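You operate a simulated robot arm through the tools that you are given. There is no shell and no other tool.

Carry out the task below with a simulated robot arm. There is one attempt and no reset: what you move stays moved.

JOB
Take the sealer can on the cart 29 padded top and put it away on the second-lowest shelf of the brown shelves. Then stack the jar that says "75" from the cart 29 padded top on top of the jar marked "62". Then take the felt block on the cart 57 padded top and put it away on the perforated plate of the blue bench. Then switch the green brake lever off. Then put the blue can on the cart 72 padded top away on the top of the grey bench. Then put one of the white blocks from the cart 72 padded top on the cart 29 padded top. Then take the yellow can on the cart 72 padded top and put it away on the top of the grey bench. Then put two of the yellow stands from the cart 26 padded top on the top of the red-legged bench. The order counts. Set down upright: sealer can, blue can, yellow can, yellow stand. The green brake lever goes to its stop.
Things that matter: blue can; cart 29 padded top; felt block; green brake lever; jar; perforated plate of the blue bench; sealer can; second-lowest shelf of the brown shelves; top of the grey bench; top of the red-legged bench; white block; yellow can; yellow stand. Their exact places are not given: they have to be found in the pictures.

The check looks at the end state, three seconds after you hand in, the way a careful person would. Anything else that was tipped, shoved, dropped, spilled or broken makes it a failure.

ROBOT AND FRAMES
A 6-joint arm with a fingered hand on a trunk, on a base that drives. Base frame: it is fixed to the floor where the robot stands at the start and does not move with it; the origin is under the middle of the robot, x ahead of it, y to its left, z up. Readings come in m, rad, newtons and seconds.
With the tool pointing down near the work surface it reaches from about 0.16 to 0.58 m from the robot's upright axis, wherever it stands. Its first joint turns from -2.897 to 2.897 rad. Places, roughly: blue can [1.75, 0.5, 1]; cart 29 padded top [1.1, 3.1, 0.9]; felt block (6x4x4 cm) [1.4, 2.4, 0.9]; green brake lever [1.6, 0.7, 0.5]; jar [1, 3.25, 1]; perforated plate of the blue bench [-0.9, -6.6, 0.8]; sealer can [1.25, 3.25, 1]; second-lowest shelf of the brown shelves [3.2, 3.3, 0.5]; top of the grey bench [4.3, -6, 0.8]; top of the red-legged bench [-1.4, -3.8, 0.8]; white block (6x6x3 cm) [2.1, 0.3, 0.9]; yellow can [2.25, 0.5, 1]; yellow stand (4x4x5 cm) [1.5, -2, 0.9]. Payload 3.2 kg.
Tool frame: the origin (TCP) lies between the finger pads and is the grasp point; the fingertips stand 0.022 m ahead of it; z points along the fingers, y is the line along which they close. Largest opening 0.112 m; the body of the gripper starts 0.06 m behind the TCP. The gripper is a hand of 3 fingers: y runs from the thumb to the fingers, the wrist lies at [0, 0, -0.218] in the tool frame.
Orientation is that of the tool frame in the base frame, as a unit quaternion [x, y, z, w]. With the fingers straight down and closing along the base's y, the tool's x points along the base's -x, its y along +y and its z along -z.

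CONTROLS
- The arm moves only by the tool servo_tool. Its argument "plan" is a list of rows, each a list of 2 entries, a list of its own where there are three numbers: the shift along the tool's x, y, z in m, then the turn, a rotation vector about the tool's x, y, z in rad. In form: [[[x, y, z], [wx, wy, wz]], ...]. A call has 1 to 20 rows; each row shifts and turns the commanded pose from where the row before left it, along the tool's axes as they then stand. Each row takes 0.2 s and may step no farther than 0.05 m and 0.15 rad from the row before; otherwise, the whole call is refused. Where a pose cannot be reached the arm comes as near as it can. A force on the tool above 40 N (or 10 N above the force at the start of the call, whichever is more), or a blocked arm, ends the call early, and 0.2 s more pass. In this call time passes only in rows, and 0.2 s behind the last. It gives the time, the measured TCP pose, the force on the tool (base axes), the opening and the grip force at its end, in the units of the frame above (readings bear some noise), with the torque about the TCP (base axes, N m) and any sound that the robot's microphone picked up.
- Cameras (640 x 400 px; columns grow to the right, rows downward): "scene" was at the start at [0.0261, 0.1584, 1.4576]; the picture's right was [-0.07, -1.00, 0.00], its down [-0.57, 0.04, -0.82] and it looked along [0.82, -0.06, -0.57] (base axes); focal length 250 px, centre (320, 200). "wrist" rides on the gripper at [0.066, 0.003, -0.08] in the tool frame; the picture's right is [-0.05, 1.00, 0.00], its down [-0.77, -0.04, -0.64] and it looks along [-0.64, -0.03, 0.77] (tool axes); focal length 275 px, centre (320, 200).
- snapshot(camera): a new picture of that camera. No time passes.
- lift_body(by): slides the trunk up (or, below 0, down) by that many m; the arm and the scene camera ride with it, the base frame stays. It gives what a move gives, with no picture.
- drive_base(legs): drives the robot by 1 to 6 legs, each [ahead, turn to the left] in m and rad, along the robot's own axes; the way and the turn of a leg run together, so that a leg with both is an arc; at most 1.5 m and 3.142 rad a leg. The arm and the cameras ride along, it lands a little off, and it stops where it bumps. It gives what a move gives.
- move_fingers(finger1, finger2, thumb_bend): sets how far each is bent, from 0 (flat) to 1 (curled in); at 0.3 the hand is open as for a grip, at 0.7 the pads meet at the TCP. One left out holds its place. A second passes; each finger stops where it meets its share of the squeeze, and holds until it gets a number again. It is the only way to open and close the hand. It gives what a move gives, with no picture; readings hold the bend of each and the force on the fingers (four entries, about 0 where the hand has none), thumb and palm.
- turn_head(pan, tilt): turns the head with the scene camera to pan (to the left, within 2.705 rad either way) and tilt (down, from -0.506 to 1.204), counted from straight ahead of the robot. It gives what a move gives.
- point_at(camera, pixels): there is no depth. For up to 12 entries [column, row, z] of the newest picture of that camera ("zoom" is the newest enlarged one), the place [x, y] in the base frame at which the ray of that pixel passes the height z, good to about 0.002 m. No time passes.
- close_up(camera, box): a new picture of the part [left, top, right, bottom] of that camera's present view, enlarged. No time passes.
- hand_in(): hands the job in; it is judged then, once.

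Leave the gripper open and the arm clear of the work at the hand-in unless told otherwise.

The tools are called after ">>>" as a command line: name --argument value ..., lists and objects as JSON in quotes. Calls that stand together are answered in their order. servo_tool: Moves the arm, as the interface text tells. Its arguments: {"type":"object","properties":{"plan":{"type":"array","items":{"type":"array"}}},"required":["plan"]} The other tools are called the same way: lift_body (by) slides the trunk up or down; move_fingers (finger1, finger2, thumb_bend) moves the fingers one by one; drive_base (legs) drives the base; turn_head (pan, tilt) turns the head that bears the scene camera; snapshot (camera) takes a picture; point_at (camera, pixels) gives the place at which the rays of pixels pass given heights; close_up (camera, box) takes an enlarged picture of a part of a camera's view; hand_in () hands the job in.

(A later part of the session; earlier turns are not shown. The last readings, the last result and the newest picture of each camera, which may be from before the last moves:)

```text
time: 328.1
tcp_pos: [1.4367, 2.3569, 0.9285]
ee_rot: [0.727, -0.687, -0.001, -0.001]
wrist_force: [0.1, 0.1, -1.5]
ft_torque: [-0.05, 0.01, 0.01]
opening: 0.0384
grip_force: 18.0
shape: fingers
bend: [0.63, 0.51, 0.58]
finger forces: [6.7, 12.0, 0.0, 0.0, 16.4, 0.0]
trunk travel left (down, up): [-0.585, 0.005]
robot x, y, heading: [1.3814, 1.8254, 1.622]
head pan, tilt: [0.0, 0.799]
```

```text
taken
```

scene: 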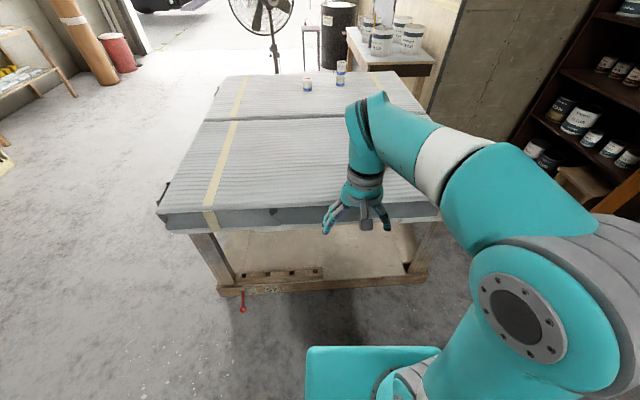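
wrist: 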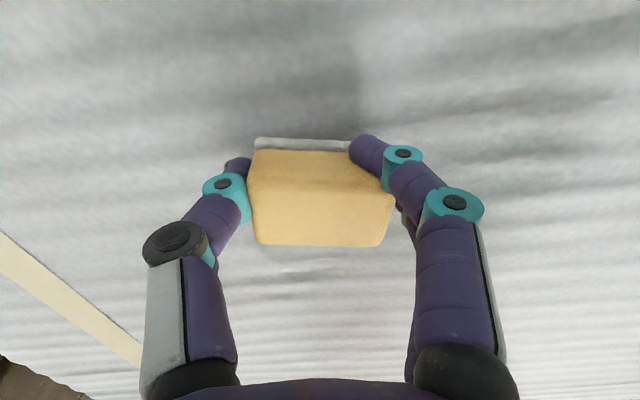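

>>> servo_tool --plan '[[[0, 0, 0.003], [0, 0, 0]], [[0, 0, 0.002], [0, 0, 0]], [[0, 0, 0], [0, 0, 0]]]'

>>> move_fingers --finger1 0.3 --finger2 0.3 --thumb_bend 0.3

>>> snapshot --camera "wrist"

```text
time: 328.9
tcp_pos: [1.4383, 2.3555, 0.9256]
ee_rot: [0.726, -0.687, 0.001, -0.001]
wrist_force: [0.3, -0.4, 0.5]
ft_torque: [0.03, 0.02, 0.01]
opening: 0.0381
grip_force: 18.4
shape: fingers
bend: [0.63, 0.51, 0.58]
finger forces: [6.8, 12.2, 0.0, 0.1, 16.4, 0.0]
trunk travel left (down, up): [-0.585, 0.005]
robot x, y, heading: [1.3814, 1.8206, 1.631]
head pan, tilt: [0.0, 0.799]
```

```text
time: 329.9
tcp_pos: [1.4374, 2.3563, 0.9238]
ee_rot: [0.727, -0.687, 0.0, -0.002]
wrist_force: [0.3, 0.5, -0.1]
ft_torque: [0.01, 0.03, -0.01]
opening: 0.1109
grip_force: 0.1
shape: fingers
bend: [0.3, 0.3, 0.3]
finger forces: [0.0, 0.1, 0.0, 0.1, 0.1, 0.1]
trunk travel left (down, up): [-0.585, 0.005]
robot x, y, heading: [1.3813, 1.8194, 1.627]
head pan, tilt: [0.0, 0.799]
```

```text
taken
```

wrist: 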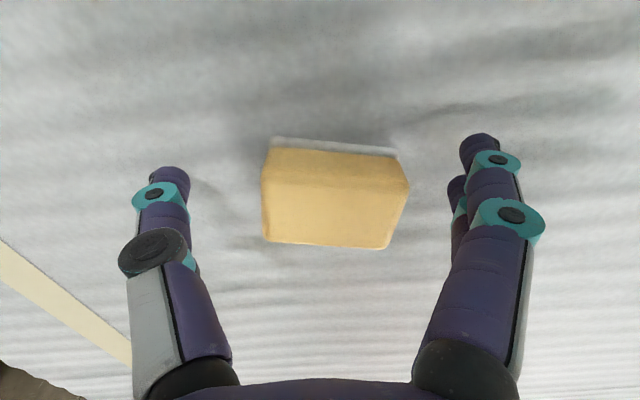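

The block is resting again. I rise 9 cm and turn the hand ~94° about its axis to grip the 4 cm side.

>>> servo_tool --plan '[[[0, 0, -0.03], [0, 0, 0]], [[0, 0, -0.03], [0, 0, 0]], [[0, 0, -0.03], [0, 0, 0]], [[0, 0, 0], [0, 0, 0.1487]], [[0, 0, 0], [0, 0, 0.1487]], [[0, 0, 0], [0, 0, 0.1487]], [[0, 0, 0], [0, 0, 0.1487]], [[0, 0, 0], [0, 0, 0.1487]], [[0, 0, 0], [0, 0, 0.1487]], [[0, 0, 0], [0, 0, 0.1487]], [[0, 0, 0], [0, 0, 0.1487]], [[0, 0, 0], [0, 0, 0.1487]], [[0, 0, 0], [0, 0, 0.1487]], [[0, 0, 0], [0, 0, 0.1487]], [[0, 0, 0], [0, 0, 0]]]'

>>> snapshot --camera "wrist"

```text
time: 333.1
tcp_pos: [1.4372, 2.3563, 1.0135]
ee_rot: [0.006, 1.0, 0.0, 0.0]
wrist_force: [-0.4, -0.9, -0.4]
ft_torque: [-0.03, -0.02, -0.03]
opening: 0.1115
grip_force: 0.1
shape: fingers
bend: [0.3, 0.3, 0.3]
finger forces: [0.1, 0.0, 0.0, 0.0, 0.0, 0.1]
trunk travel left (down, up): [-0.585, 0.005]
robot x, y, heading: [1.3836, 1.8231, 1.632]
head pan, tilt: [0.0, 0.799]
```

```text
taken
```

wrist: 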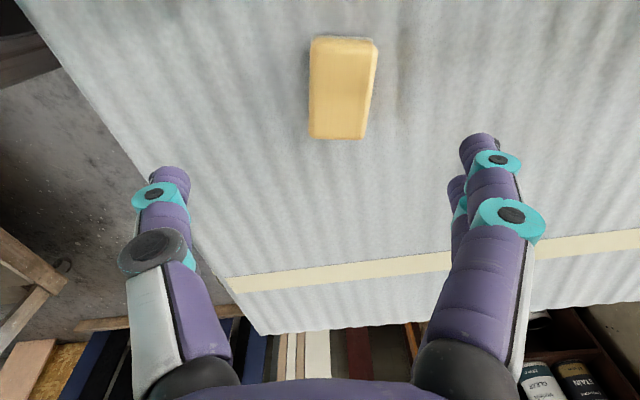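

>>> point_at --camera "wrist" --pixels '[[339, 92, 0.935], [311, 92, 0.935], [368, 92, 0.935], [338, 138, 0.935], [342, 45, 0.935]]'

```text
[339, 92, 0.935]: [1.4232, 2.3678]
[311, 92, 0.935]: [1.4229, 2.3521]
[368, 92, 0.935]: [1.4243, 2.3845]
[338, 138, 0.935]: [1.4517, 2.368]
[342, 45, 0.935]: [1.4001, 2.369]
```

>>> servo_tool --plan '[[[0.0034, 0.0039, 0.03], [0, 0, 0]], [[0.0034, 0.0039, 0.03], [0, 0, 0]], [[0.0034, 0.0039, 0.03], [0, 0, 0]], [[0, 0, 0], [0, 0, 0]]]'

>>> snapshot --camera "wrist"

```text
time: 334.1
tcp_pos: [1.4277, 2.3684, 0.9225]
ee_rot: [0.004, 1.0, 0.001, 0.0]
wrist_force: [0.2, -0.2, 0.1]
ft_torque: [-0.01, 0.01, -0.01]
opening: 0.1114
grip_force: 0.1
shape: fingers
bend: [0.3, 0.3, 0.3]
finger forces: [0.0, 0.0, 0.0, 0.0, 0.0, 0.0]
trunk travel left (down, up): [-0.585, 0.005]
robot x, y, heading: [1.3825, 1.8234, 1.63]
head pan, tilt: [0.0, 0.799]
```

```text
taken
```

wrist: 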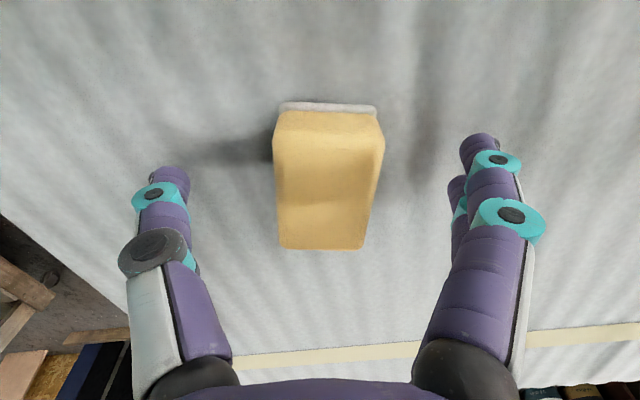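

Well centred. I close.

>>> move_fingers --finger1 0.75 --finger2 0.75 --thumb_bend 0.75

>>> servo_tool --plan '[[[0, 0, -0.02], [0, 0, 0]], [[0, 0, -0.03], [0, 0, 0]], [[0, 0, -0.04], [0, 0, 0]], [[0, 0, 0], [0, 0, 0]]]'

>>> snapshot --camera "wrist"

```text
time: 335.1
tcp_pos: [1.428, 2.3682, 0.9238]
ee_rot: [0.005, 1.0, 0.001, 0.0]
wrist_force: [-0.2, -0.3, 0.9]
ft_torque: [0.03, 0.01, 0.0]
opening: 0.035
grip_force: 20.2
shape: fingers
bend: [0.61, 0.62, 0.62]
finger forces: [10.1, 10.1, 0.0, 0.0, 20.4, 0.1]
trunk travel left (down, up): [-0.585, 0.005]
robot x, y, heading: [1.3829, 1.8229, 1.629]
head pan, tilt: [0.0, 0.799]
```

```text
time: 336.1
tcp_pos: [1.4258, 2.3662, 1.0148]
ee_rot: [0.005, 1.0, 0.002, 0.001]
wrist_force: [-0.9, -0.1, -0.8]
ft_torque: [-0.03, -0.02, 0.03]
opening: 0.0347
grip_force: 20.4
shape: fingers
bend: [0.62, 0.62, 0.62]
finger forces: [10.2, 10.3, 0.0, 0.1, 20.3, 0.0]
trunk travel left (down, up): [-0.585, 0.005]
robot x, y, heading: [1.3878, 1.821, 1.622]
head pan, tilt: [0.0, 0.799]
```

```text
taken
```

wrist: 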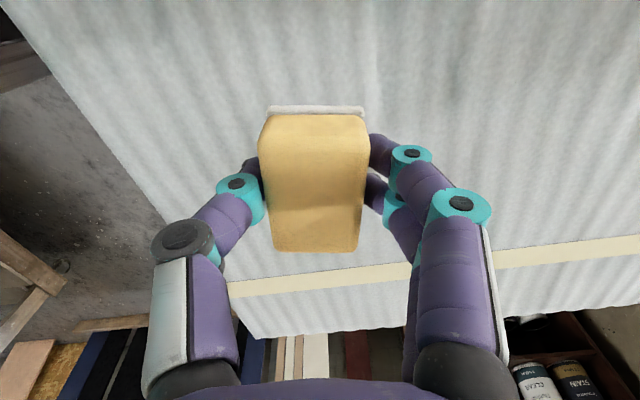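

Solid, even grip. I retract it over the robot's front.

>>> servo_tool --plan '[[[0.015, -0.035, -0.02], [0, 0, 0]], [[0.015, -0.035, -0.02], [0, 0, 0]], [[0.015, -0.035, -0.02], [0, 0, 0]], [[0.015, -0.035, -0.02], [0, 0, 0]], [[0.015, -0.035, -0.02], [0, 0, 0]], [[0.015, -0.035, -0.02], [0, 0, 0]], [[0, 0, 0], [0, 0, 0]]]'

>>> drive_base --legs '[[-0.4, 0], [0, 1.5]]'

```text
time: 337.8
tcp_pos: [1.3384, 2.1583, 1.1334]
ee_rot: [0.004, 1.0, 0.0, 0.002]
wrist_force: [0.2, 0.1, -1.2]
ft_torque: [-0.03, 0.02, 0.0]
opening: 0.0346
grip_force: 19.9
shape: fingers
bend: [0.62, 0.62, 0.62]
finger forces: [10.2, 10.1, 0.1, 0.1, 20.2, 0.0]
trunk travel left (down, up): [-0.585, 0.005]
robot x, y, heading: [1.384, 1.8216, 1.625]
head pan, tilt: [0.0, 0.799]
```

```text
time: 344.0
tcp_pos: [1.0703, 1.3873, 1.1339]
ee_rot: [-0.689, 0.724, 0.001, 0.0]
wrist_force: [-0.7, 0.7, -1.3]
ft_torque: [-0.02, 0.01, -0.01]
opening: 0.0345
grip_force: 19.7
shape: fingers
bend: [0.62, 0.63, 0.62]
finger forces: [10.0, 10.0, 0.0, 0.0, 19.9, 0.0]
trunk travel left (down, up): [-0.585, 0.005]
robot x, y, heading: [1.4096, 1.4198, -3.123]
head pan, tilt: [0.0, 0.799]
```

I drive out to the open lane and down toward the far benches.

>>> drive_base --legs '[[0.4, 0], [0, 1.15], [1.5, 0], [0, 0.4]]'

>>> turn_head --pan 0.0 --tilt 0.35

>>> snapshot --camera "scene"

```text
time: 357.4
tcp_pos: [0.3869, -0.2639, 1.1356]
ee_rot: [0.998, -0.059, -0.001, 0.002]
wrist_force: [-0.1, -0.3, 0.4]
ft_torque: [0.02, 0.0, -0.02]
opening: 0.0342
grip_force: 18.8
shape: fingers
bend: [0.62, 0.63, 0.62]
finger forces: [9.7, 9.8, 0.0, 0.0, 19.6, 0.0]
trunk travel left (down, up): [-0.585, 0.005]
robot x, y, heading: [0.3835, 0.0787, -1.628]
head pan, tilt: [0.0, 0.799]
```

```text
time: 358.3
tcp_pos: [0.3871, -0.2639, 1.1341]
ee_rot: [0.998, -0.059, 0.001, 0.0]
wrist_force: [-0.5, 0.7, -0.2]
ft_torque: [0.0, 0.02, 0.01]
opening: 0.0341
grip_force: 19.5
shape: fingers
bend: [0.62, 0.63, 0.62]
finger forces: [9.8, 9.7, 0.0, 0.0, 19.6, 0.0]
trunk travel left (down, up): [-0.585, 0.005]
robot x, y, heading: [0.3783, 0.0727, -1.622]
head pan, tilt: [0.0, 0.351]
```

```text
taken
```

scene: 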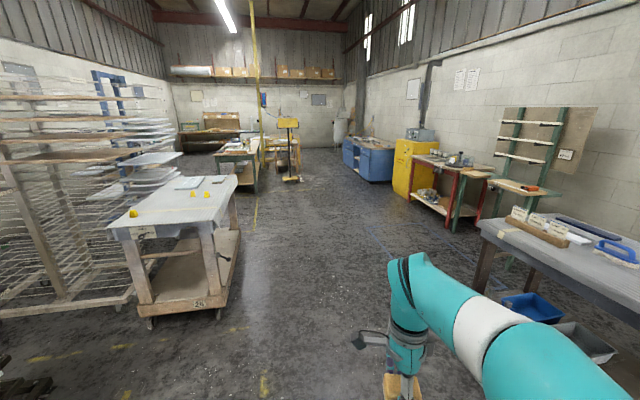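

>>> close_up --camera "scene" --box '[170, 100, 320, 195]'

>>> close_up --camera "scene" --box '[320, 110, 500, 240]'

>>> point_at --camera "scene" --pixels '[[373, 182, 0], [343, 165, 0], [394, 180, 0], [450, 232, 0], [412, 202, 0], [240, 192, 0], [297, 176, 0], [182, 152, 0], [237, 152, 0.9], [388, 152, 0.85], [475, 235, 0]]'

```text
4.21 times, centred on (245, 148) of scene
```

zoom: 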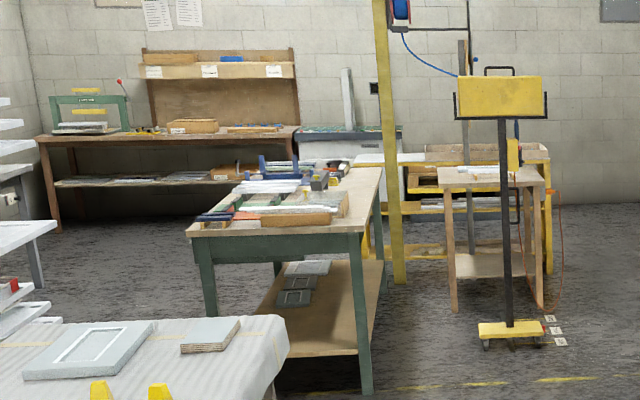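

```text
3.08 times, centred on (410, 175) of scene
```

zoom: 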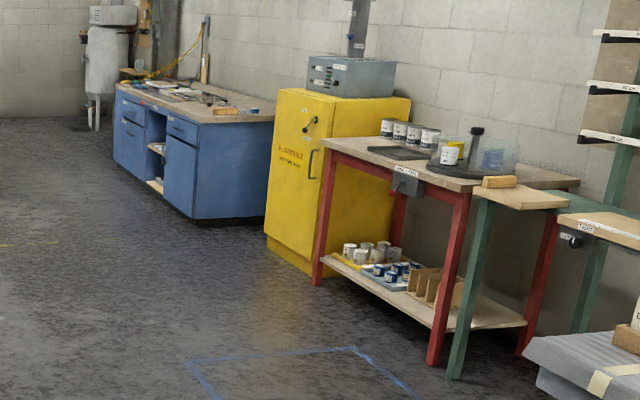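

```text
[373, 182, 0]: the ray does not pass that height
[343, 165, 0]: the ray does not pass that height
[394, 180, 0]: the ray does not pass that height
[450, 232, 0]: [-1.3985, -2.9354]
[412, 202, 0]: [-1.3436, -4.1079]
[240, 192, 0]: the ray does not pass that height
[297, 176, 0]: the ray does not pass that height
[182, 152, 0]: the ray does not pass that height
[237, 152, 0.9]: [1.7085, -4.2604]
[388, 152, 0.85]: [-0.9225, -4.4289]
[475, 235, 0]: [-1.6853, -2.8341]
```

>>> drive_base --legs '[[0, 0.04], [1.5, 0], [1.5, 0]]'

>>> snapshot --camera "scene"

```text
time: 372.9
tcp_pos: [0.5645, -3.2034, 1.1338]
ee_rot: [1.0, 0.018, 0.0, 0.001]
wrist_force: [-0.1, -0.6, -0.9]
ft_torque: [0.01, -0.01, -0.03]
opening: 0.0343
grip_force: 19.5
shape: fingers
bend: [0.62, 0.63, 0.62]
finger forces: [9.8, 9.8, 0.0, 0.0, 19.6, 0.0]
trunk travel left (down, up): [-0.585, 0.005]
robot x, y, heading: [0.5033, -2.867, -1.47]
head pan, tilt: [0.0, 0.351]
```

```text
taken
```

scene: 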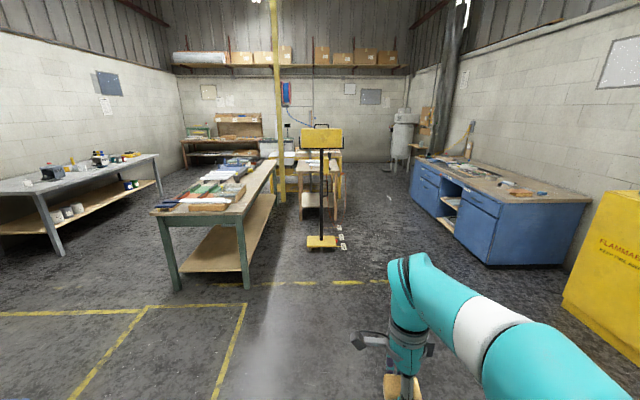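

>>> close_up --camera "scene" --box '[390, 100, 610, 280]'

>>> point_at --camera "scene" --pixels '[[486, 265, 0], [410, 202, 0], [497, 205, 0.85], [592, 200, 0.85], [413, 160, 0.85], [322, 248, 0], [322, 236, 0], [246, 288, 0], [275, 215, 0], [235, 212, 0.85]]'

```text
2.22 times, centred on (500, 190) of scene
```

zoom: 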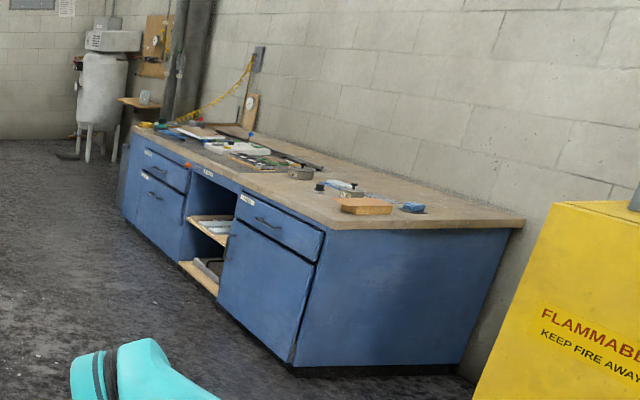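

```text
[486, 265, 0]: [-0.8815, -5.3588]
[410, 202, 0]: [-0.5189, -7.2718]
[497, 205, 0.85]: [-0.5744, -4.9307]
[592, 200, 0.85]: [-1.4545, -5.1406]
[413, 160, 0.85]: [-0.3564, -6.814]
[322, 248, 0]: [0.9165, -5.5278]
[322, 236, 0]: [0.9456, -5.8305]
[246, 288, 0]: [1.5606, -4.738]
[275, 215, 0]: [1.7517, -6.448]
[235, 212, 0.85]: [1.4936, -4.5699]
```

>>> drive_base --legs '[[0, -0.183], [1.5, 0], [1.5, 0]]'

>>> turn_head --pan -1.1 --tilt 0.5

>>> snapshot --camera "scene"

```text
time: 388.2
tcp_pos: [0.2816, -6.221, 1.1332]
ee_rot: [0.998, -0.068, 0.0, 0.001]
wrist_force: [-1.1, 0.3, -1.1]
ft_torque: [0.01, 0.0, 0.03]
opening: 0.0343
grip_force: 19.3
shape: fingers
bend: [0.62, 0.63, 0.62]
finger forces: [9.8, 9.7, 0.0, 0.0, 19.6, 0.1]
trunk travel left (down, up): [-0.585, 0.005]
robot x, y, heading: [0.2806, -5.8796, -1.638]
head pan, tilt: [0.0, 0.351]
```

```text
time: 389.5
tcp_pos: [0.2813, -6.2208, 1.1329]
ee_rot: [0.998, -0.068, 0.0, 0.001]
wrist_force: [0.3, -0.1, -1.6]
ft_torque: [0.02, 0.03, 0.01]
opening: 0.0342
grip_force: 19.3
shape: fingers
bend: [0.62, 0.63, 0.62]
finger forces: [9.8, 9.9, 0.1, 0.1, 19.6, 0.0]
trunk travel left (down, up): [-0.585, 0.005]
robot x, y, heading: [0.2785, -5.8817, -1.641]
head pan, tilt: [-1.1, 0.499]
```

```text
taken
```

scene: 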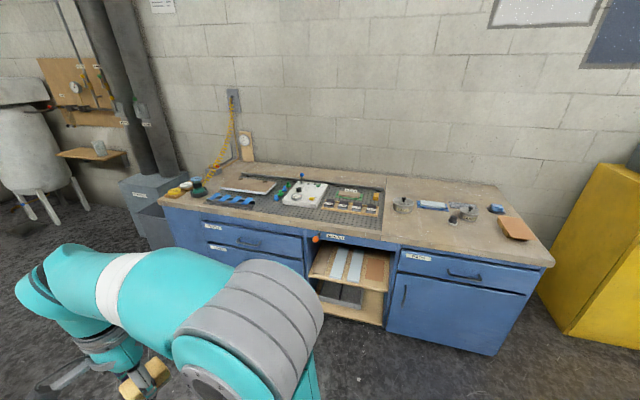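

>>> close_up --camera "scene" --box '[160, 150, 420, 270]'

>>> point_at --camera "scene" --pixels '[[160, 203, 0.85], [545, 268, 0.85], [305, 250, 0.85], [232, 163, 0.85], [380, 230, 0.85], [205, 210, 0.85], [384, 178, 0.85], [160, 203, 0.8]]'

```text
2.46 times, centred on (290, 210) of scene
```

zoom: 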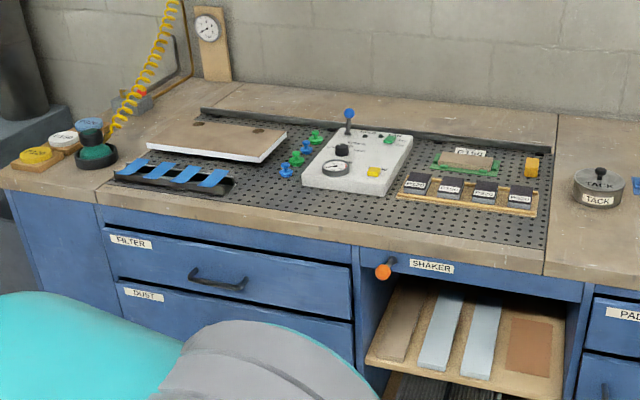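

```text
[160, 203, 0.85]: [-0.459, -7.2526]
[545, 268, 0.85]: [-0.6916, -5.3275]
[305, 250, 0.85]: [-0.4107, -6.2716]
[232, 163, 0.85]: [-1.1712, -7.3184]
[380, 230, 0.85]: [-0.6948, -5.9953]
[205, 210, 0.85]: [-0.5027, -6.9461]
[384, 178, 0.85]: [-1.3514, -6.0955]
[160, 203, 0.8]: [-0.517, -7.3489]
```

>>> point_at --camera "zoom" --pixels '[[345, 207, 0.75], [345, 207, 0.8], [250, 205, 0.75], [545, 250, 0.75], [305, 187, 0.75], [380, 197, 0.75], [398, 197, 0.75], [232, 193, 0.75], [320, 243, 0.75], [110, 190, 0.75], [300, 222, 0.75]]'

```text
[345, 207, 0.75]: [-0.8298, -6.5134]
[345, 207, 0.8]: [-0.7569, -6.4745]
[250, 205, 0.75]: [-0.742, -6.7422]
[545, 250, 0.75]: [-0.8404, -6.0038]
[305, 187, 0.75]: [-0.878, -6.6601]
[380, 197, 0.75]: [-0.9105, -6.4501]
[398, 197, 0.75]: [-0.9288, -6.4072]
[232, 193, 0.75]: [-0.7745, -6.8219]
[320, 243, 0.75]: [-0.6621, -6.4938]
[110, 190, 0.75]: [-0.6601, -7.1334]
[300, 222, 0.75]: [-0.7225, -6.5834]
```

>>> drive_base --legs '[[0, -0.24], [0.6, 0], [0, -1.14]]'

>>> turn_head --pan 0.1 --tilt 0.65

>>> snapshot --camera "scene"

```text
time: 396.6
tcp_pos: [-0.2276, -6.5419, 1.1325]
ee_rot: [0.738, -0.674, -0.001, 0.001]
wrist_force: [-0.4, 0.2, -0.3]
ft_torque: [0.03, 0.01, -0.03]
opening: 0.0339
grip_force: 20.0
shape: fingers
bend: [0.62, 0.63, 0.62]
finger forces: [9.6, 9.8, 0.1, 0.1, 19.4, 0.1]
trunk travel left (down, up): [-0.585, 0.005]
robot x, y, heading: [0.0999, -6.4608, -2.984]
head pan, tilt: [-1.1, 0.499]
```

```text
time: 398.0
tcp_pos: [-0.2283, -6.5416, 1.1335]
ee_rot: [0.738, -0.675, -0.001, 0.002]
wrist_force: [-0.6, 0.8, -0.4]
ft_torque: [0.03, -0.01, 0.03]
opening: 0.0339
grip_force: 19.7
shape: fingers
bend: [0.62, 0.63, 0.62]
finger forces: [9.5, 9.8, 0.1, 0.1, 19.5, 0.0]
trunk travel left (down, up): [-0.585, 0.005]
robot x, y, heading: [0.1022, -6.4643, -2.988]
head pan, tilt: [0.099, 0.649]
```

```text
taken
```

scene: 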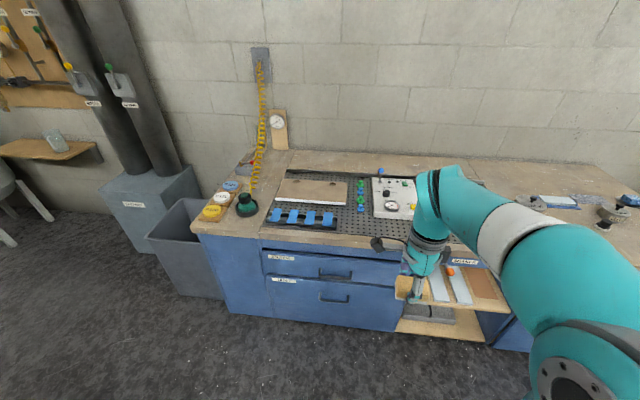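

>>> close_up --camera "scene" --box '[250, 150, 430, 260]'

>>> lift_body --by -0.3

>>> close_up --camera "scene" --box '[230, 80, 450, 220]'

```text
3.56 times, centred on (340, 205) of scene
```

zoom: 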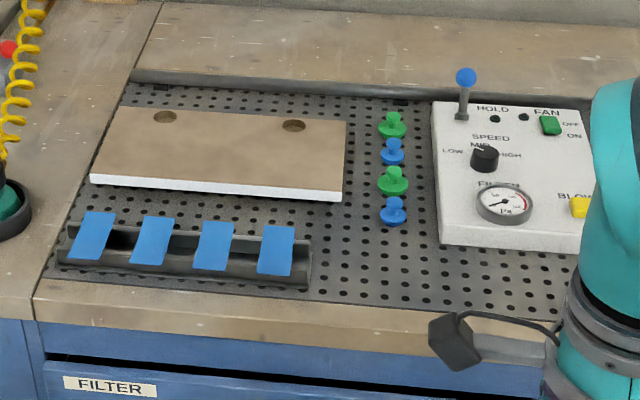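

```text
time: 401.0
tcp_pos: [-0.2278, -6.5416, 0.8343]
ee_rot: [0.739, -0.674, 0.0, 0.0]
wrist_force: [-0.4, 0.9, -0.1]
ft_torque: [-0.02, 0.03, -0.01]
opening: 0.034
grip_force: 19.6
shape: fingers
bend: [0.62, 0.63, 0.62]
finger forces: [9.6, 9.6, 0.0, 0.0, 19.4, 0.0]
trunk travel left (down, up): [-0.285, 0.305]
robot x, y, heading: [0.1071, -6.4648, -2.982]
head pan, tilt: [0.099, 0.649]
```

```text
2.86 times, centred on (340, 150) of scene
```

zoom: 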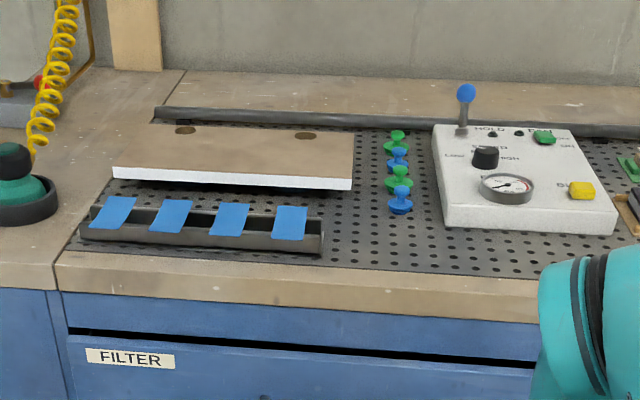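

>>> point_at --camera "zoom" --pixels '[[322, 255, 0.74], [322, 255, 0.78], [446, 229, 0.74], [446, 229, 0.78], [615, 234, 0.74], [615, 234, 0.78], [400, 212, 0.74], [400, 212, 0.78], [54, 263, 0.74], [54, 263, 0.78]]'

>>> lift_body --by 0.3

>>> close_up --camera "scene" --box '[250, 150, 430, 260]'

>>> point_at --camera "zoom" --pixels '[[310, 291, 0.74], [310, 291, 0.78], [440, 245, 0.74], [440, 245, 0.78], [392, 226, 0.74], [392, 226, 0.78], [33, 294, 0.74], [33, 294, 0.78], [375, 262, 0.75]]'

```text
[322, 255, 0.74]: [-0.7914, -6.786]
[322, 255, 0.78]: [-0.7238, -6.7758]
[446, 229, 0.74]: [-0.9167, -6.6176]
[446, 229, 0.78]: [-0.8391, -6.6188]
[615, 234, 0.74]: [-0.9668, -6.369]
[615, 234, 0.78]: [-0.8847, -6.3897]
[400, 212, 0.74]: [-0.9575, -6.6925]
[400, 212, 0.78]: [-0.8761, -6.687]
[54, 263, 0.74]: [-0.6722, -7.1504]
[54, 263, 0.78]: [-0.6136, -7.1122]
```

```text
time: 404.0
tcp_pos: [-0.2275, -6.5404, 1.1339]
ee_rot: [0.738, -0.674, -0.001, 0.001]
wrist_force: [-0.3, -0.4, -0.2]
ft_torque: [0.02, 0.0, 0.0]
opening: 0.0339
grip_force: 19.3
shape: fingers
bend: [0.62, 0.63, 0.62]
finger forces: [9.6, 9.7, 0.0, 0.0, 19.3, 0.0]
trunk travel left (down, up): [-0.585, 0.005]
robot x, y, heading: [0.1039, -6.4656, -2.983]
head pan, tilt: [0.099, 0.649]
```

```text
3.56 times, centred on (340, 205) of scene
```

zoom: 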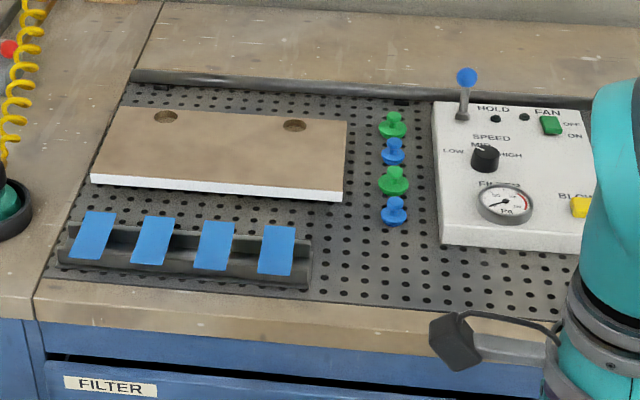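

```text
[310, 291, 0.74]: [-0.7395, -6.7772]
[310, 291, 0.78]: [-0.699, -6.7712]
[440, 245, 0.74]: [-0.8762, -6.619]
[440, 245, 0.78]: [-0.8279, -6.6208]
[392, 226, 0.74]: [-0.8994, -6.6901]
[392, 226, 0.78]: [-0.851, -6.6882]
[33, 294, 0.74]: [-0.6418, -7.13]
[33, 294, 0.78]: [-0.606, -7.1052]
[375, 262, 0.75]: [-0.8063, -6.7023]
```

>>> point_at --camera "zoom" --pixels '[[375, 303, 0.8], [375, 262, 0.8], [312, 250, 0.8], [310, 291, 0.8], [440, 247, 0.8], [392, 227, 0.8], [342, 200, 0.8], [375, 330, 0.8], [480, 282, 0.8], [430, 310, 0.8]]'

```text
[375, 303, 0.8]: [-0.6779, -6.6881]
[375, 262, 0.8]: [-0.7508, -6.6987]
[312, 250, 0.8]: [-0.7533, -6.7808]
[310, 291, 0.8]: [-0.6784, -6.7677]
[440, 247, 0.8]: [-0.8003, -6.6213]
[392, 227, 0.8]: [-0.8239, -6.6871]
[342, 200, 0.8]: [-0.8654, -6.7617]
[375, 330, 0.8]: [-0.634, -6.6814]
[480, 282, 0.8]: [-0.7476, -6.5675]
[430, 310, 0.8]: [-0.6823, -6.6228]
```

>>> snapshot --camera "scene"

>>> point_at --camera "scene" --pixels '[[400, 300, 0.6], [400, 300, 0.5], [505, 312, 0.6], [505, 312, 0.5], [400, 330, 0.1], [230, 312, 0.1], [400, 335, 0.3], [485, 343, 0.3], [449, 272, 0.7], [398, 252, 0.8]]'

>>> close_up --camera "scene" --box '[370, 230, 540, 360]'

```text
taken
```

scene: 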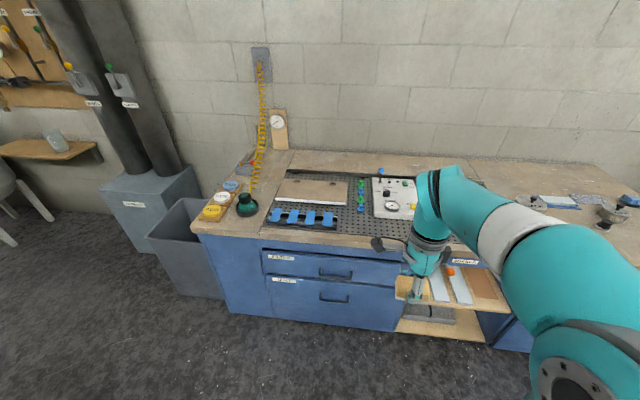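

```text
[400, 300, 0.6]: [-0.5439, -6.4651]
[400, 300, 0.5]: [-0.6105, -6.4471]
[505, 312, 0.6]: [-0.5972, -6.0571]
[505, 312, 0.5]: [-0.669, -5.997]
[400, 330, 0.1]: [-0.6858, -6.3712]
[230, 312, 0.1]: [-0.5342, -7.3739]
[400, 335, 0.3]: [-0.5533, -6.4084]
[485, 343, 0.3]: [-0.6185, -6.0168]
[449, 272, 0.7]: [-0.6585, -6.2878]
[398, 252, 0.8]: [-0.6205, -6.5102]
```

```text
3.08 times, centred on (455, 295) of scene
```

zoom: 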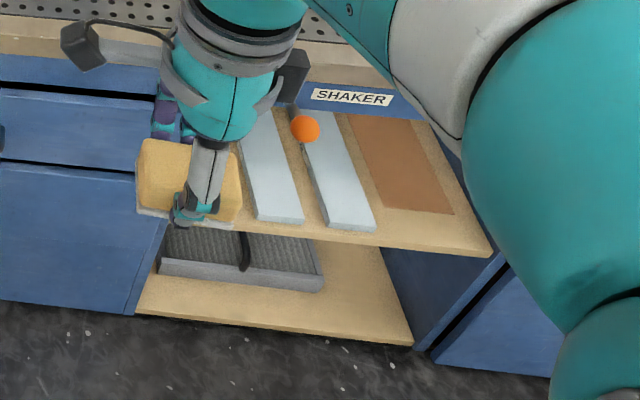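

The niche shelves are flush. I drive 0.32 m nearer the bench.

>>> drive_base --legs '[[0.33, 0]]'

>>> turn_head --pan 0.25 --tilt 0.85

>>> snapshot --camera "scene"

>>> snapshot --camera "wrist"

```text
time: 406.2
tcp_pos: [-0.5548, -6.5967, 1.1338]
ee_rot: [0.741, -0.672, -0.001, 0.0]
wrist_force: [-0.8, -0.3, -0.4]
ft_torque: [0.01, -0.06, -0.02]
opening: 0.0339
grip_force: 19.4
shape: fingers
bend: [0.62, 0.63, 0.62]
finger forces: [9.7, 9.7, 0.0, 0.1, 19.4, 0.0]
trunk travel left (down, up): [-0.585, 0.005]
robot x, y, heading: [-0.2231, -6.519, -2.98]
head pan, tilt: [0.099, 0.649]
```

```text
time: 406.9
tcp_pos: [-0.5531, -6.5964, 1.1345]
ee_rot: [0.74, -0.672, -0.002, 0.0]
wrist_force: [0.5, 0.6, -0.7]
ft_torque: [0.0, -0.01, -0.01]
opening: 0.0341
grip_force: 19.2
shape: fingers
bend: [0.62, 0.63, 0.62]
finger forces: [9.8, 9.7, 0.0, 0.1, 19.4, 0.1]
trunk travel left (down, up): [-0.585, 0.005]
robot x, y, heading: [-0.226, -6.5187, -2.972]
head pan, tilt: [0.25, 0.85]
```

```text
taken
```

scene: 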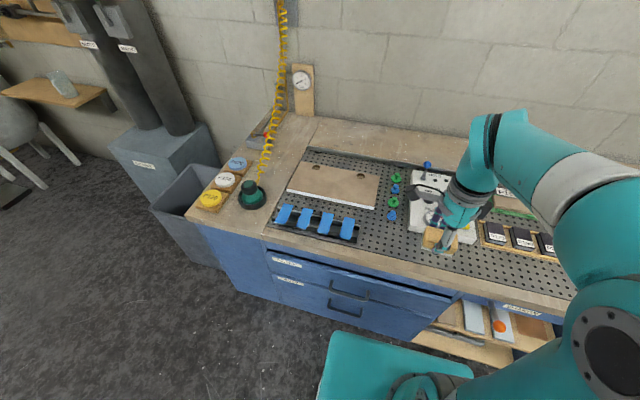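

```text
taken
```

wrist: 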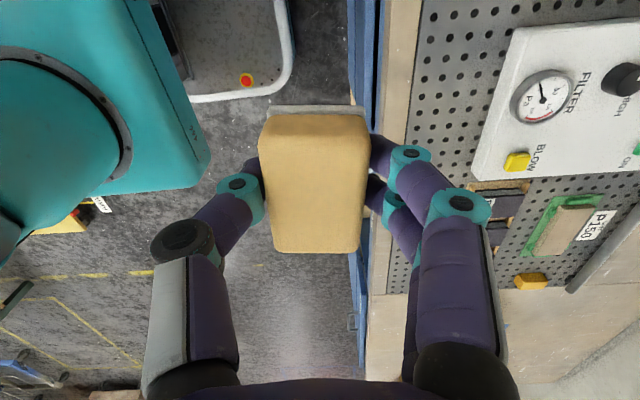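

>>> point_at --camera "wrist" --pixels '[[294, 50, 0.15], [294, 50, 0.25], [348, 60, 0.1], [200, 150, 0.7], [350, 60, 0.7], [412, 60, 0.8]]'

>>> point_at --camera "scene" --pixels '[[410, 232, 0.8], [358, 243, 0.8], [392, 216, 0.8], [408, 235, 0.8], [412, 262, 0.8], [385, 250, 0.8], [438, 250, 0.8]]'

>>> close_up --camera "scene" --box '[330, 150, 490, 290]'

```text
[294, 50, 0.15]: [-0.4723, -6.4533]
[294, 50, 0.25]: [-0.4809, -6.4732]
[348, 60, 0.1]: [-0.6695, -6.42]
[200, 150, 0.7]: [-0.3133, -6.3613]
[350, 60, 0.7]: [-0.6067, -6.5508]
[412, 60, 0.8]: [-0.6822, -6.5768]
```

```text
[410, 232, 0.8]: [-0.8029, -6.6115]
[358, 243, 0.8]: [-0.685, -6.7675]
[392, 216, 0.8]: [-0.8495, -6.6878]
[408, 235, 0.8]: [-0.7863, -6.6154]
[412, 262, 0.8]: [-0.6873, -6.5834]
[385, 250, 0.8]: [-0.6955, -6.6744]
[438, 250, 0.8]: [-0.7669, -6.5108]
```

```text
2.86 times, centred on (410, 220) of scene
```

zoom: 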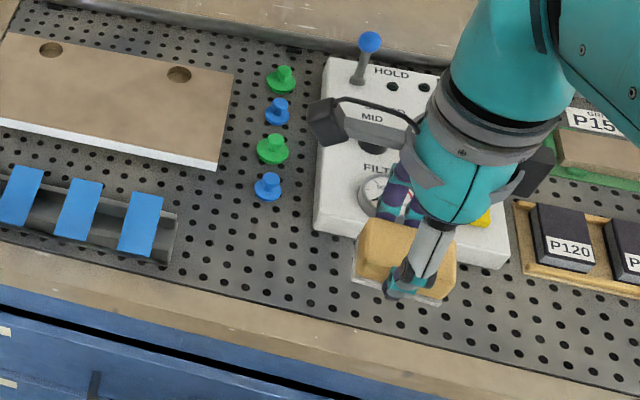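

Chassis front is ~0.2 m from the bench. The free spot on the perforated plate is near (-0.722, -6.665), z 0.80. I move over it while descending to z≈0.93.

>>> servo_tool --plan '[[[0.0105, 0.035, 0.03], [0, 0, 0]], [[0.0105, 0.035, 0.03], [0, 0, 0]], [[0.0105, 0.035, 0.03], [0, 0, 0]], [[0.0105, 0.035, 0.03], [0, 0, 0]], [[0.0105, 0.035, 0.03], [0, 0, 0]], [[0, 0, 0.045], [0, 0, 0]], [[0, 0, 0], [0, 0, 0]]]'

>>> snapshot --camera "wrist"

>>> close_up --camera "scene" --box '[310, 150, 470, 290]'

```text
time: 408.5
tcp_pos: [-0.7211, -6.6706, 0.9399]
ee_rot: [0.74, -0.672, 0.0, 0.001]
wrist_force: [-0.1, -0.3, -0.9]
ft_torque: [0.0, 0.01, -0.01]
opening: 0.0343
grip_force: 19.1
shape: fingers
bend: [0.63, 0.63, 0.63]
finger forces: [9.6, 9.8, 0.0, 0.0, 19.4, 0.1]
trunk travel left (down, up): [-0.585, 0.005]
robot x, y, heading: [-0.2204, -6.5141, -2.982]
head pan, tilt: [0.25, 0.85]
```

```text
taken
```

wrist: 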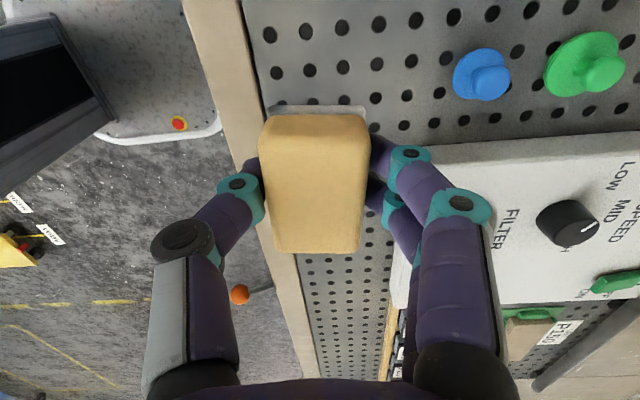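

```text
2.86 times, centred on (390, 220) of scene
```

zoom: 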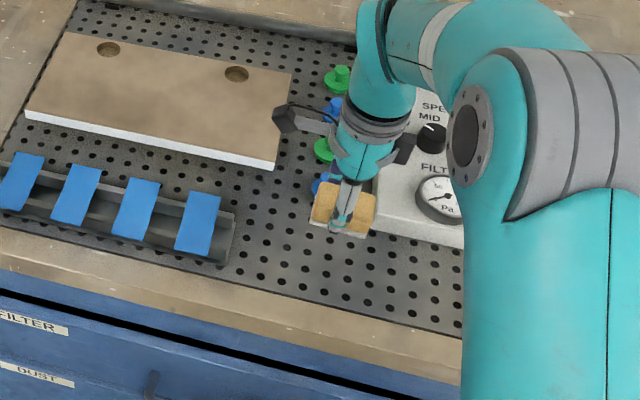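

>>> servo_tool --plan '[[[0, 0, 0.035], [0, 0, 0]], [[0, 0, 0.035], [0, 0, 0]], [[0, 0, 0.025], [0, 0, 0]], [[0, 0, 0], [0, 0, 0]]]'

>>> snapshot --camera "wrist"

>>> servo_tool --plan '[[[0, 0, 0.005], [0, 0, 0]], [[0, 0, 0.004], [0, 0, 0]], [[0, 0, 0.004], [0, 0, 0]], [[0, 0, 0], [0, 0, 0]]]'

```text
time: 409.5
tcp_pos: [-0.7249, -6.6673, 0.8435]
ee_rot: [0.74, -0.672, -0.001, 0.001]
wrist_force: [-0.7, 0.1, -0.7]
ft_torque: [0.0, -0.05, 0.02]
opening: 0.0338
grip_force: 19.5
shape: fingers
bend: [0.63, 0.63, 0.63]
finger forces: [9.6, 9.8, 0.0, 0.1, 19.4, 0.0]
trunk travel left (down, up): [-0.585, 0.005]
robot x, y, heading: [-0.2244, -6.5157, -2.98]
head pan, tilt: [0.25, 0.85]
```

```text
taken
```

wrist: 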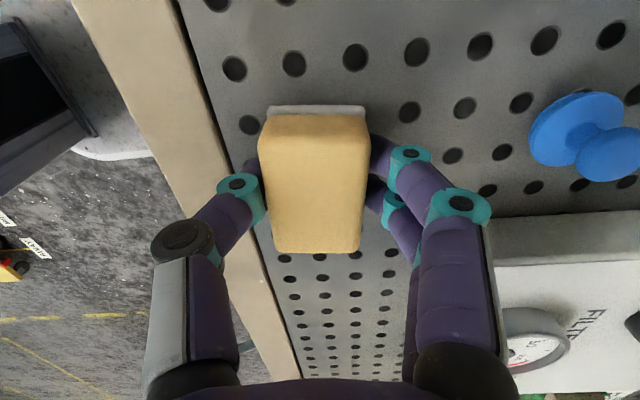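

```text
time: 410.5
tcp_pos: [-0.7233, -6.6665, 0.8324]
ee_rot: [0.741, -0.672, -0.001, 0.002]
wrist_force: [-0.9, -0.7, 2.3]
ft_torque: [-0.01, -0.06, 0.03]
opening: 0.0338
grip_force: 20.5
shape: fingers
bend: [0.63, 0.63, 0.63]
finger forces: [10.3, 10.3, 0.0, 0.0, 19.9, 0.0]
trunk travel left (down, up): [-0.585, 0.005]
robot x, y, heading: [-0.2228, -6.5174, -2.973]
head pan, tilt: [0.25, 0.85]
```

The block touches the plate (~3 N). I open a little.

>>> move_fingers --finger1 0.5 --finger2 0.5 --thumb_bend 0.5

>>> snapshot --camera "wrist"

```text
time: 411.5
tcp_pos: [-0.7229, -6.6661, 0.8318]
ee_rot: [0.741, -0.672, -0.001, 0.001]
wrist_force: [-0.8, 0.4, -0.2]
ft_torque: [0.0, -0.01, -0.01]
opening: 0.0544
grip_force: 0.2
shape: fingers
bend: [0.5, 0.5, 0.5]
finger forces: [0.0, 0.0, 0.1, 0.0, 0.1, 0.1]
trunk travel left (down, up): [-0.585, 0.005]
robot x, y, heading: [-0.221, -6.5165, -2.979]
head pan, tilt: [0.25, 0.85]
```

```text
taken
```

wrist: 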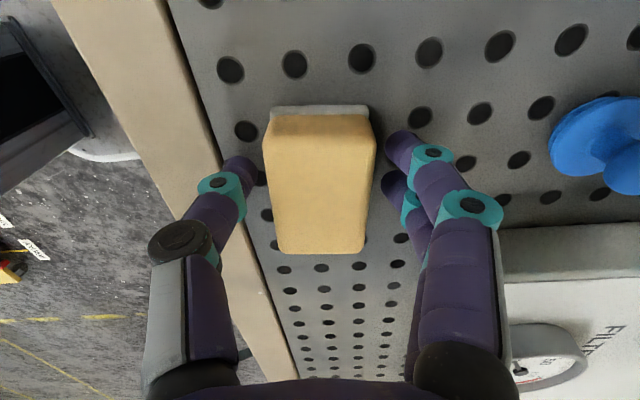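

Placed. I rise straight up, then retract and check.

>>> servo_tool --plan '[[[0, 0, -0.03], [0, 0, 0]], [[0, 0, -0.04], [0, 0, 0]], [[0, 0, -0.045], [0, 0, 0]], [[0, 0, -0.045], [0, 0, 0]], [[-0.01, -0.035, -0.03], [0, 0, 0]], [[-0.01, -0.035, -0.03], [0, 0, 0]], [[-0.01, -0.035, -0.03], [0, 0, 0]], [[-0.01, -0.035, -0.02], [0, 0, 0]], [[-0.01, -0.035, 0], [0, 0, 0]], [[0, 0, 0], [0, 0, 0]]]'

>>> close_up --camera "scene" --box '[310, 150, 470, 290]'

>>> move_fingers --finger1 0.3 --finger2 0.3 --thumb_bend 0.3

```text
time: 413.7
tcp_pos: [-0.5528, -6.599, 1.1001]
ee_rot: [0.741, -0.672, -0.001, 0.0]
wrist_force: [-0.1, -0.4, 0.3]
ft_torque: [0.0, -0.01, 0.01]
opening: 0.0547
grip_force: 0.1
shape: fingers
bend: [0.5, 0.5, 0.5]
finger forces: [0.0, 0.0, 0.1, 0.0, 0.1, 0.0]
trunk travel left (down, up): [-0.585, 0.005]
robot x, y, heading: [-0.2229, -6.5175, -2.977]
head pan, tilt: [0.25, 0.85]
```

```text
2.86 times, centred on (390, 220) of scene
```

zoom: 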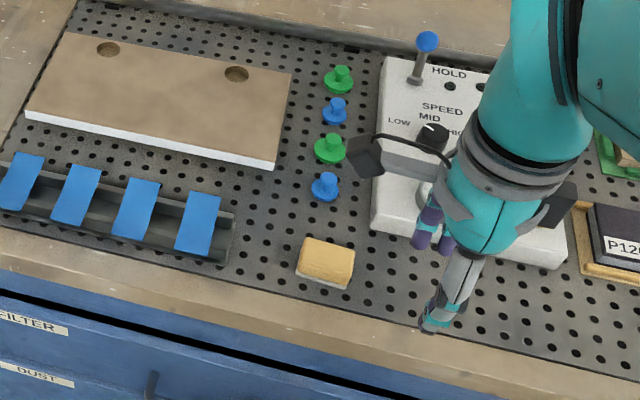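

```text
time: 414.7
tcp_pos: [-0.5538, -6.6007, 1.1012]
ee_rot: [0.741, -0.671, -0.002, 0.0]
wrist_force: [-0.5, -0.4, -0.7]
ft_torque: [-0.04, 0.0, 0.03]
opening: 0.111
grip_force: 0.1
shape: fingers
bend: [0.3, 0.3, 0.3]
finger forces: [0.1, 0.0, 0.1, 0.1, 0.0, 0.0]
trunk travel left (down, up): [-0.585, 0.005]
robot x, y, heading: [-0.2231, -6.5171, -2.978]
head pan, tilt: [0.25, 0.85]
```

The felt block sits on the perforated plate. I turn the hand back to its normal orientation and drive back toward cart 72.

>>> drive_base --legs '[[-0.42, 0]]'

>>> servo_tool --plan '[[[0, 0, 0], [0, 0, -0.1487]], [[0, 0, 0], [0, 0, -0.1487]], [[0, 0, 0], [0, 0, -0.1487]], [[0, 0, 0], [0, 0, -0.1487]], [[0, 0, 0], [0, 0, -0.1487]], [[0, 0, 0], [0, 0, -0.1487]], [[0, 0, 0], [0, 0, -0.1487]], [[0, 0, 0], [0, 0, -0.1487]], [[0, 0, 0], [0, 0, -0.1487]], [[0, 0, 0], [0, 0, -0.1487]], [[0, 0, 0], [0, 0, -0.1487]], [[0, 0, 0], [0, 0, 0]]]'

>>> drive_base --legs '[[0, -1.73], [1.5, 0], [1.5, 0]]'

```text
time: 417.2
tcp_pos: [-0.1541, -6.5352, 1.0994]
ee_rot: [0.745, -0.668, -0.002, 0.001]
wrist_force: [-0.1, -0.1, -0.5]
ft_torque: [-0.03, 0.03, -0.02]
opening: 0.1114
grip_force: 0.1
shape: fingers
bend: [0.3, 0.3, 0.3]
finger forces: [0.1, 0.0, 0.0, 0.1, 0.0, 0.1]
trunk travel left (down, up): [-0.585, 0.005]
robot x, y, heading: [0.1745, -6.4501, -2.966]
head pan, tilt: [0.25, 0.85]
```

```text
time: 419.8
tcp_pos: [-0.1548, -6.5349, 1.0997]
ee_rot: [0.996, 0.087, -0.002, -0.001]
wrist_force: [0.3, -1.2, -0.2]
ft_torque: [0.0, -0.01, 0.0]
opening: 0.1114
grip_force: 0.1
shape: fingers
bend: [0.3, 0.3, 0.3]
finger forces: [0.1, 0.0, 0.0, 0.1, 0.0, 0.0]
trunk travel left (down, up): [-0.585, 0.005]
robot x, y, heading: [0.1754, -6.4503, -2.963]
head pan, tilt: [0.25, 0.85]
```

```text
time: 438.5
tcp_pos: [0.0054, -3.1048, 1.1]
ee_rot: [0.717, -0.697, 0.001, -0.001]
wrist_force: [0.6, 0.3, -0.4]
ft_torque: [-0.02, -0.02, 0.03]
opening: 0.1112
grip_force: 0.1
shape: fingers
bend: [0.3, 0.3, 0.3]
finger forces: [0.1, 0.0, 0.0, 0.0, 0.0, 0.0]
trunk travel left (down, up): [-0.585, 0.005]
robot x, y, heading: [0.0433, -3.4428, 1.6]
head pan, tilt: [0.25, 0.85]
```

>>> drive_base --legs '[[0, -0.17]]'

>>> turn_head --pan 0.0 --tilt 0.35

>>> snapshot --camera "scene"

```text
time: 439.6
tcp_pos: [0.0651, -3.1033, 1.1021]
ee_rot: [-0.653, 0.757, 0.0, 0.001]
wrist_force: [0.3, 0.0, -0.1]
ft_torque: [0.02, -0.02, -0.02]
opening: 0.1111
grip_force: 0.1
shape: fingers
bend: [0.3, 0.3, 0.3]
finger forces: [0.0, 0.0, 0.0, 0.1, 0.0, 0.0]
trunk travel left (down, up): [-0.585, 0.005]
robot x, y, heading: [0.0414, -3.4444, 1.428]
head pan, tilt: [0.25, 0.85]
```

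```text
time: 440.5
tcp_pos: [0.0647, -3.1034, 1.0999]
ee_rot: [-0.653, 0.757, 0.0, 0.001]
wrist_force: [0.6, 0.8, -0.3]
ft_torque: [0.01, 0.01, -0.01]
opening: 0.1113
grip_force: 0.0
shape: fingers
bend: [0.3, 0.3, 0.3]
finger forces: [0.1, 0.0, 0.1, 0.0, 0.0, 0.0]
trunk travel left (down, up): [-0.585, 0.005]
robot x, y, heading: [0.0437, -3.444, 1.423]
head pan, tilt: [0.0, 0.351]
```

```text
taken
```

scene: 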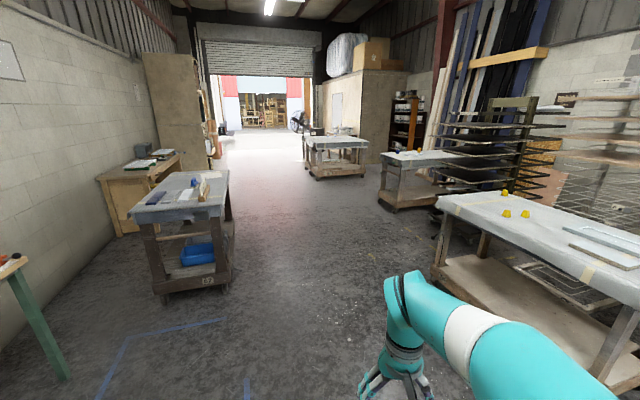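

>>> drive_base --legs '[[1.5, 0], [1.5, 0]]'

```text
time: 455.0
tcp_pos: [0.5565, -0.1323, 1.1011]
ee_rot: [-0.647, 0.762, 0.0, 0.001]
wrist_force: [0.2, 0.9, -0.1]
ft_torque: [-0.02, 0.0, 0.02]
opening: 0.111
grip_force: 0.0
shape: fingers
bend: [0.3, 0.3, 0.3]
finger forces: [0.0, 0.1, 0.0, 0.1, 0.0, 0.1]
trunk travel left (down, up): [-0.585, 0.005]
robot x, y, heading: [0.5293, -0.4707, 1.41]
head pan, tilt: [0.0, 0.351]
```

>>> drive_base --legs '[[0, 0.04], [1.5, 0], [0.3, 0], [0, -1.9]]'

>>> turn_head --pan 0.1 --tilt 0.6

>>> snapshot --camera "scene"

```text
time: 468.9
tcp_pos: [1.0869, 1.2067, 1.101]
ee_rot: [0.212, 0.977, -0.001, 0.0]
wrist_force: [0.0, 0.0, -0.5]
ft_torque: [0.03, 0.04, 0.02]
opening: 0.1111
grip_force: 0.1
shape: fingers
bend: [0.3, 0.3, 0.3]
finger forces: [0.0, 0.0, 0.1, 0.0, 0.1, 0.0]
trunk travel left (down, up): [-0.585, 0.005]
robot x, y, heading: [0.7685, 1.3222, -0.428]
head pan, tilt: [0.0, 0.351]
```

```text
time: 469.7
tcp_pos: [1.0881, 1.2073, 1.1011]
ee_rot: [0.212, 0.977, -0.001, 0.0]
wrist_force: [-0.6, -0.1, 0.3]
ft_torque: [0.03, 0.01, 0.0]
opening: 0.1114
grip_force: 0.1
shape: fingers
bend: [0.3, 0.3, 0.3]
finger forces: [0.0, 0.0, 0.0, 0.0, 0.0, 0.1]
trunk travel left (down, up): [-0.585, 0.005]
robot x, y, heading: [0.7656, 1.3227, -0.426]
head pan, tilt: [0.099, 0.6]
```

```text
taken
```

scene: 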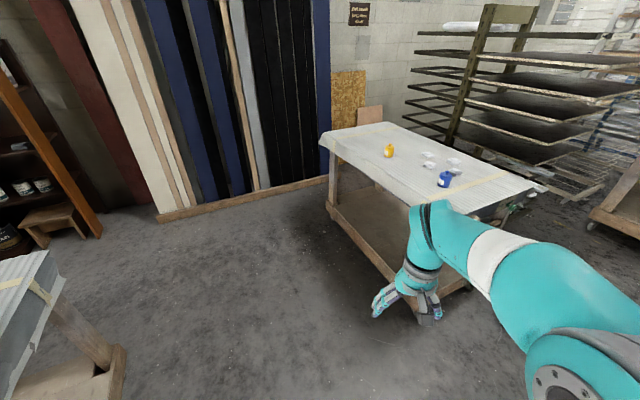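

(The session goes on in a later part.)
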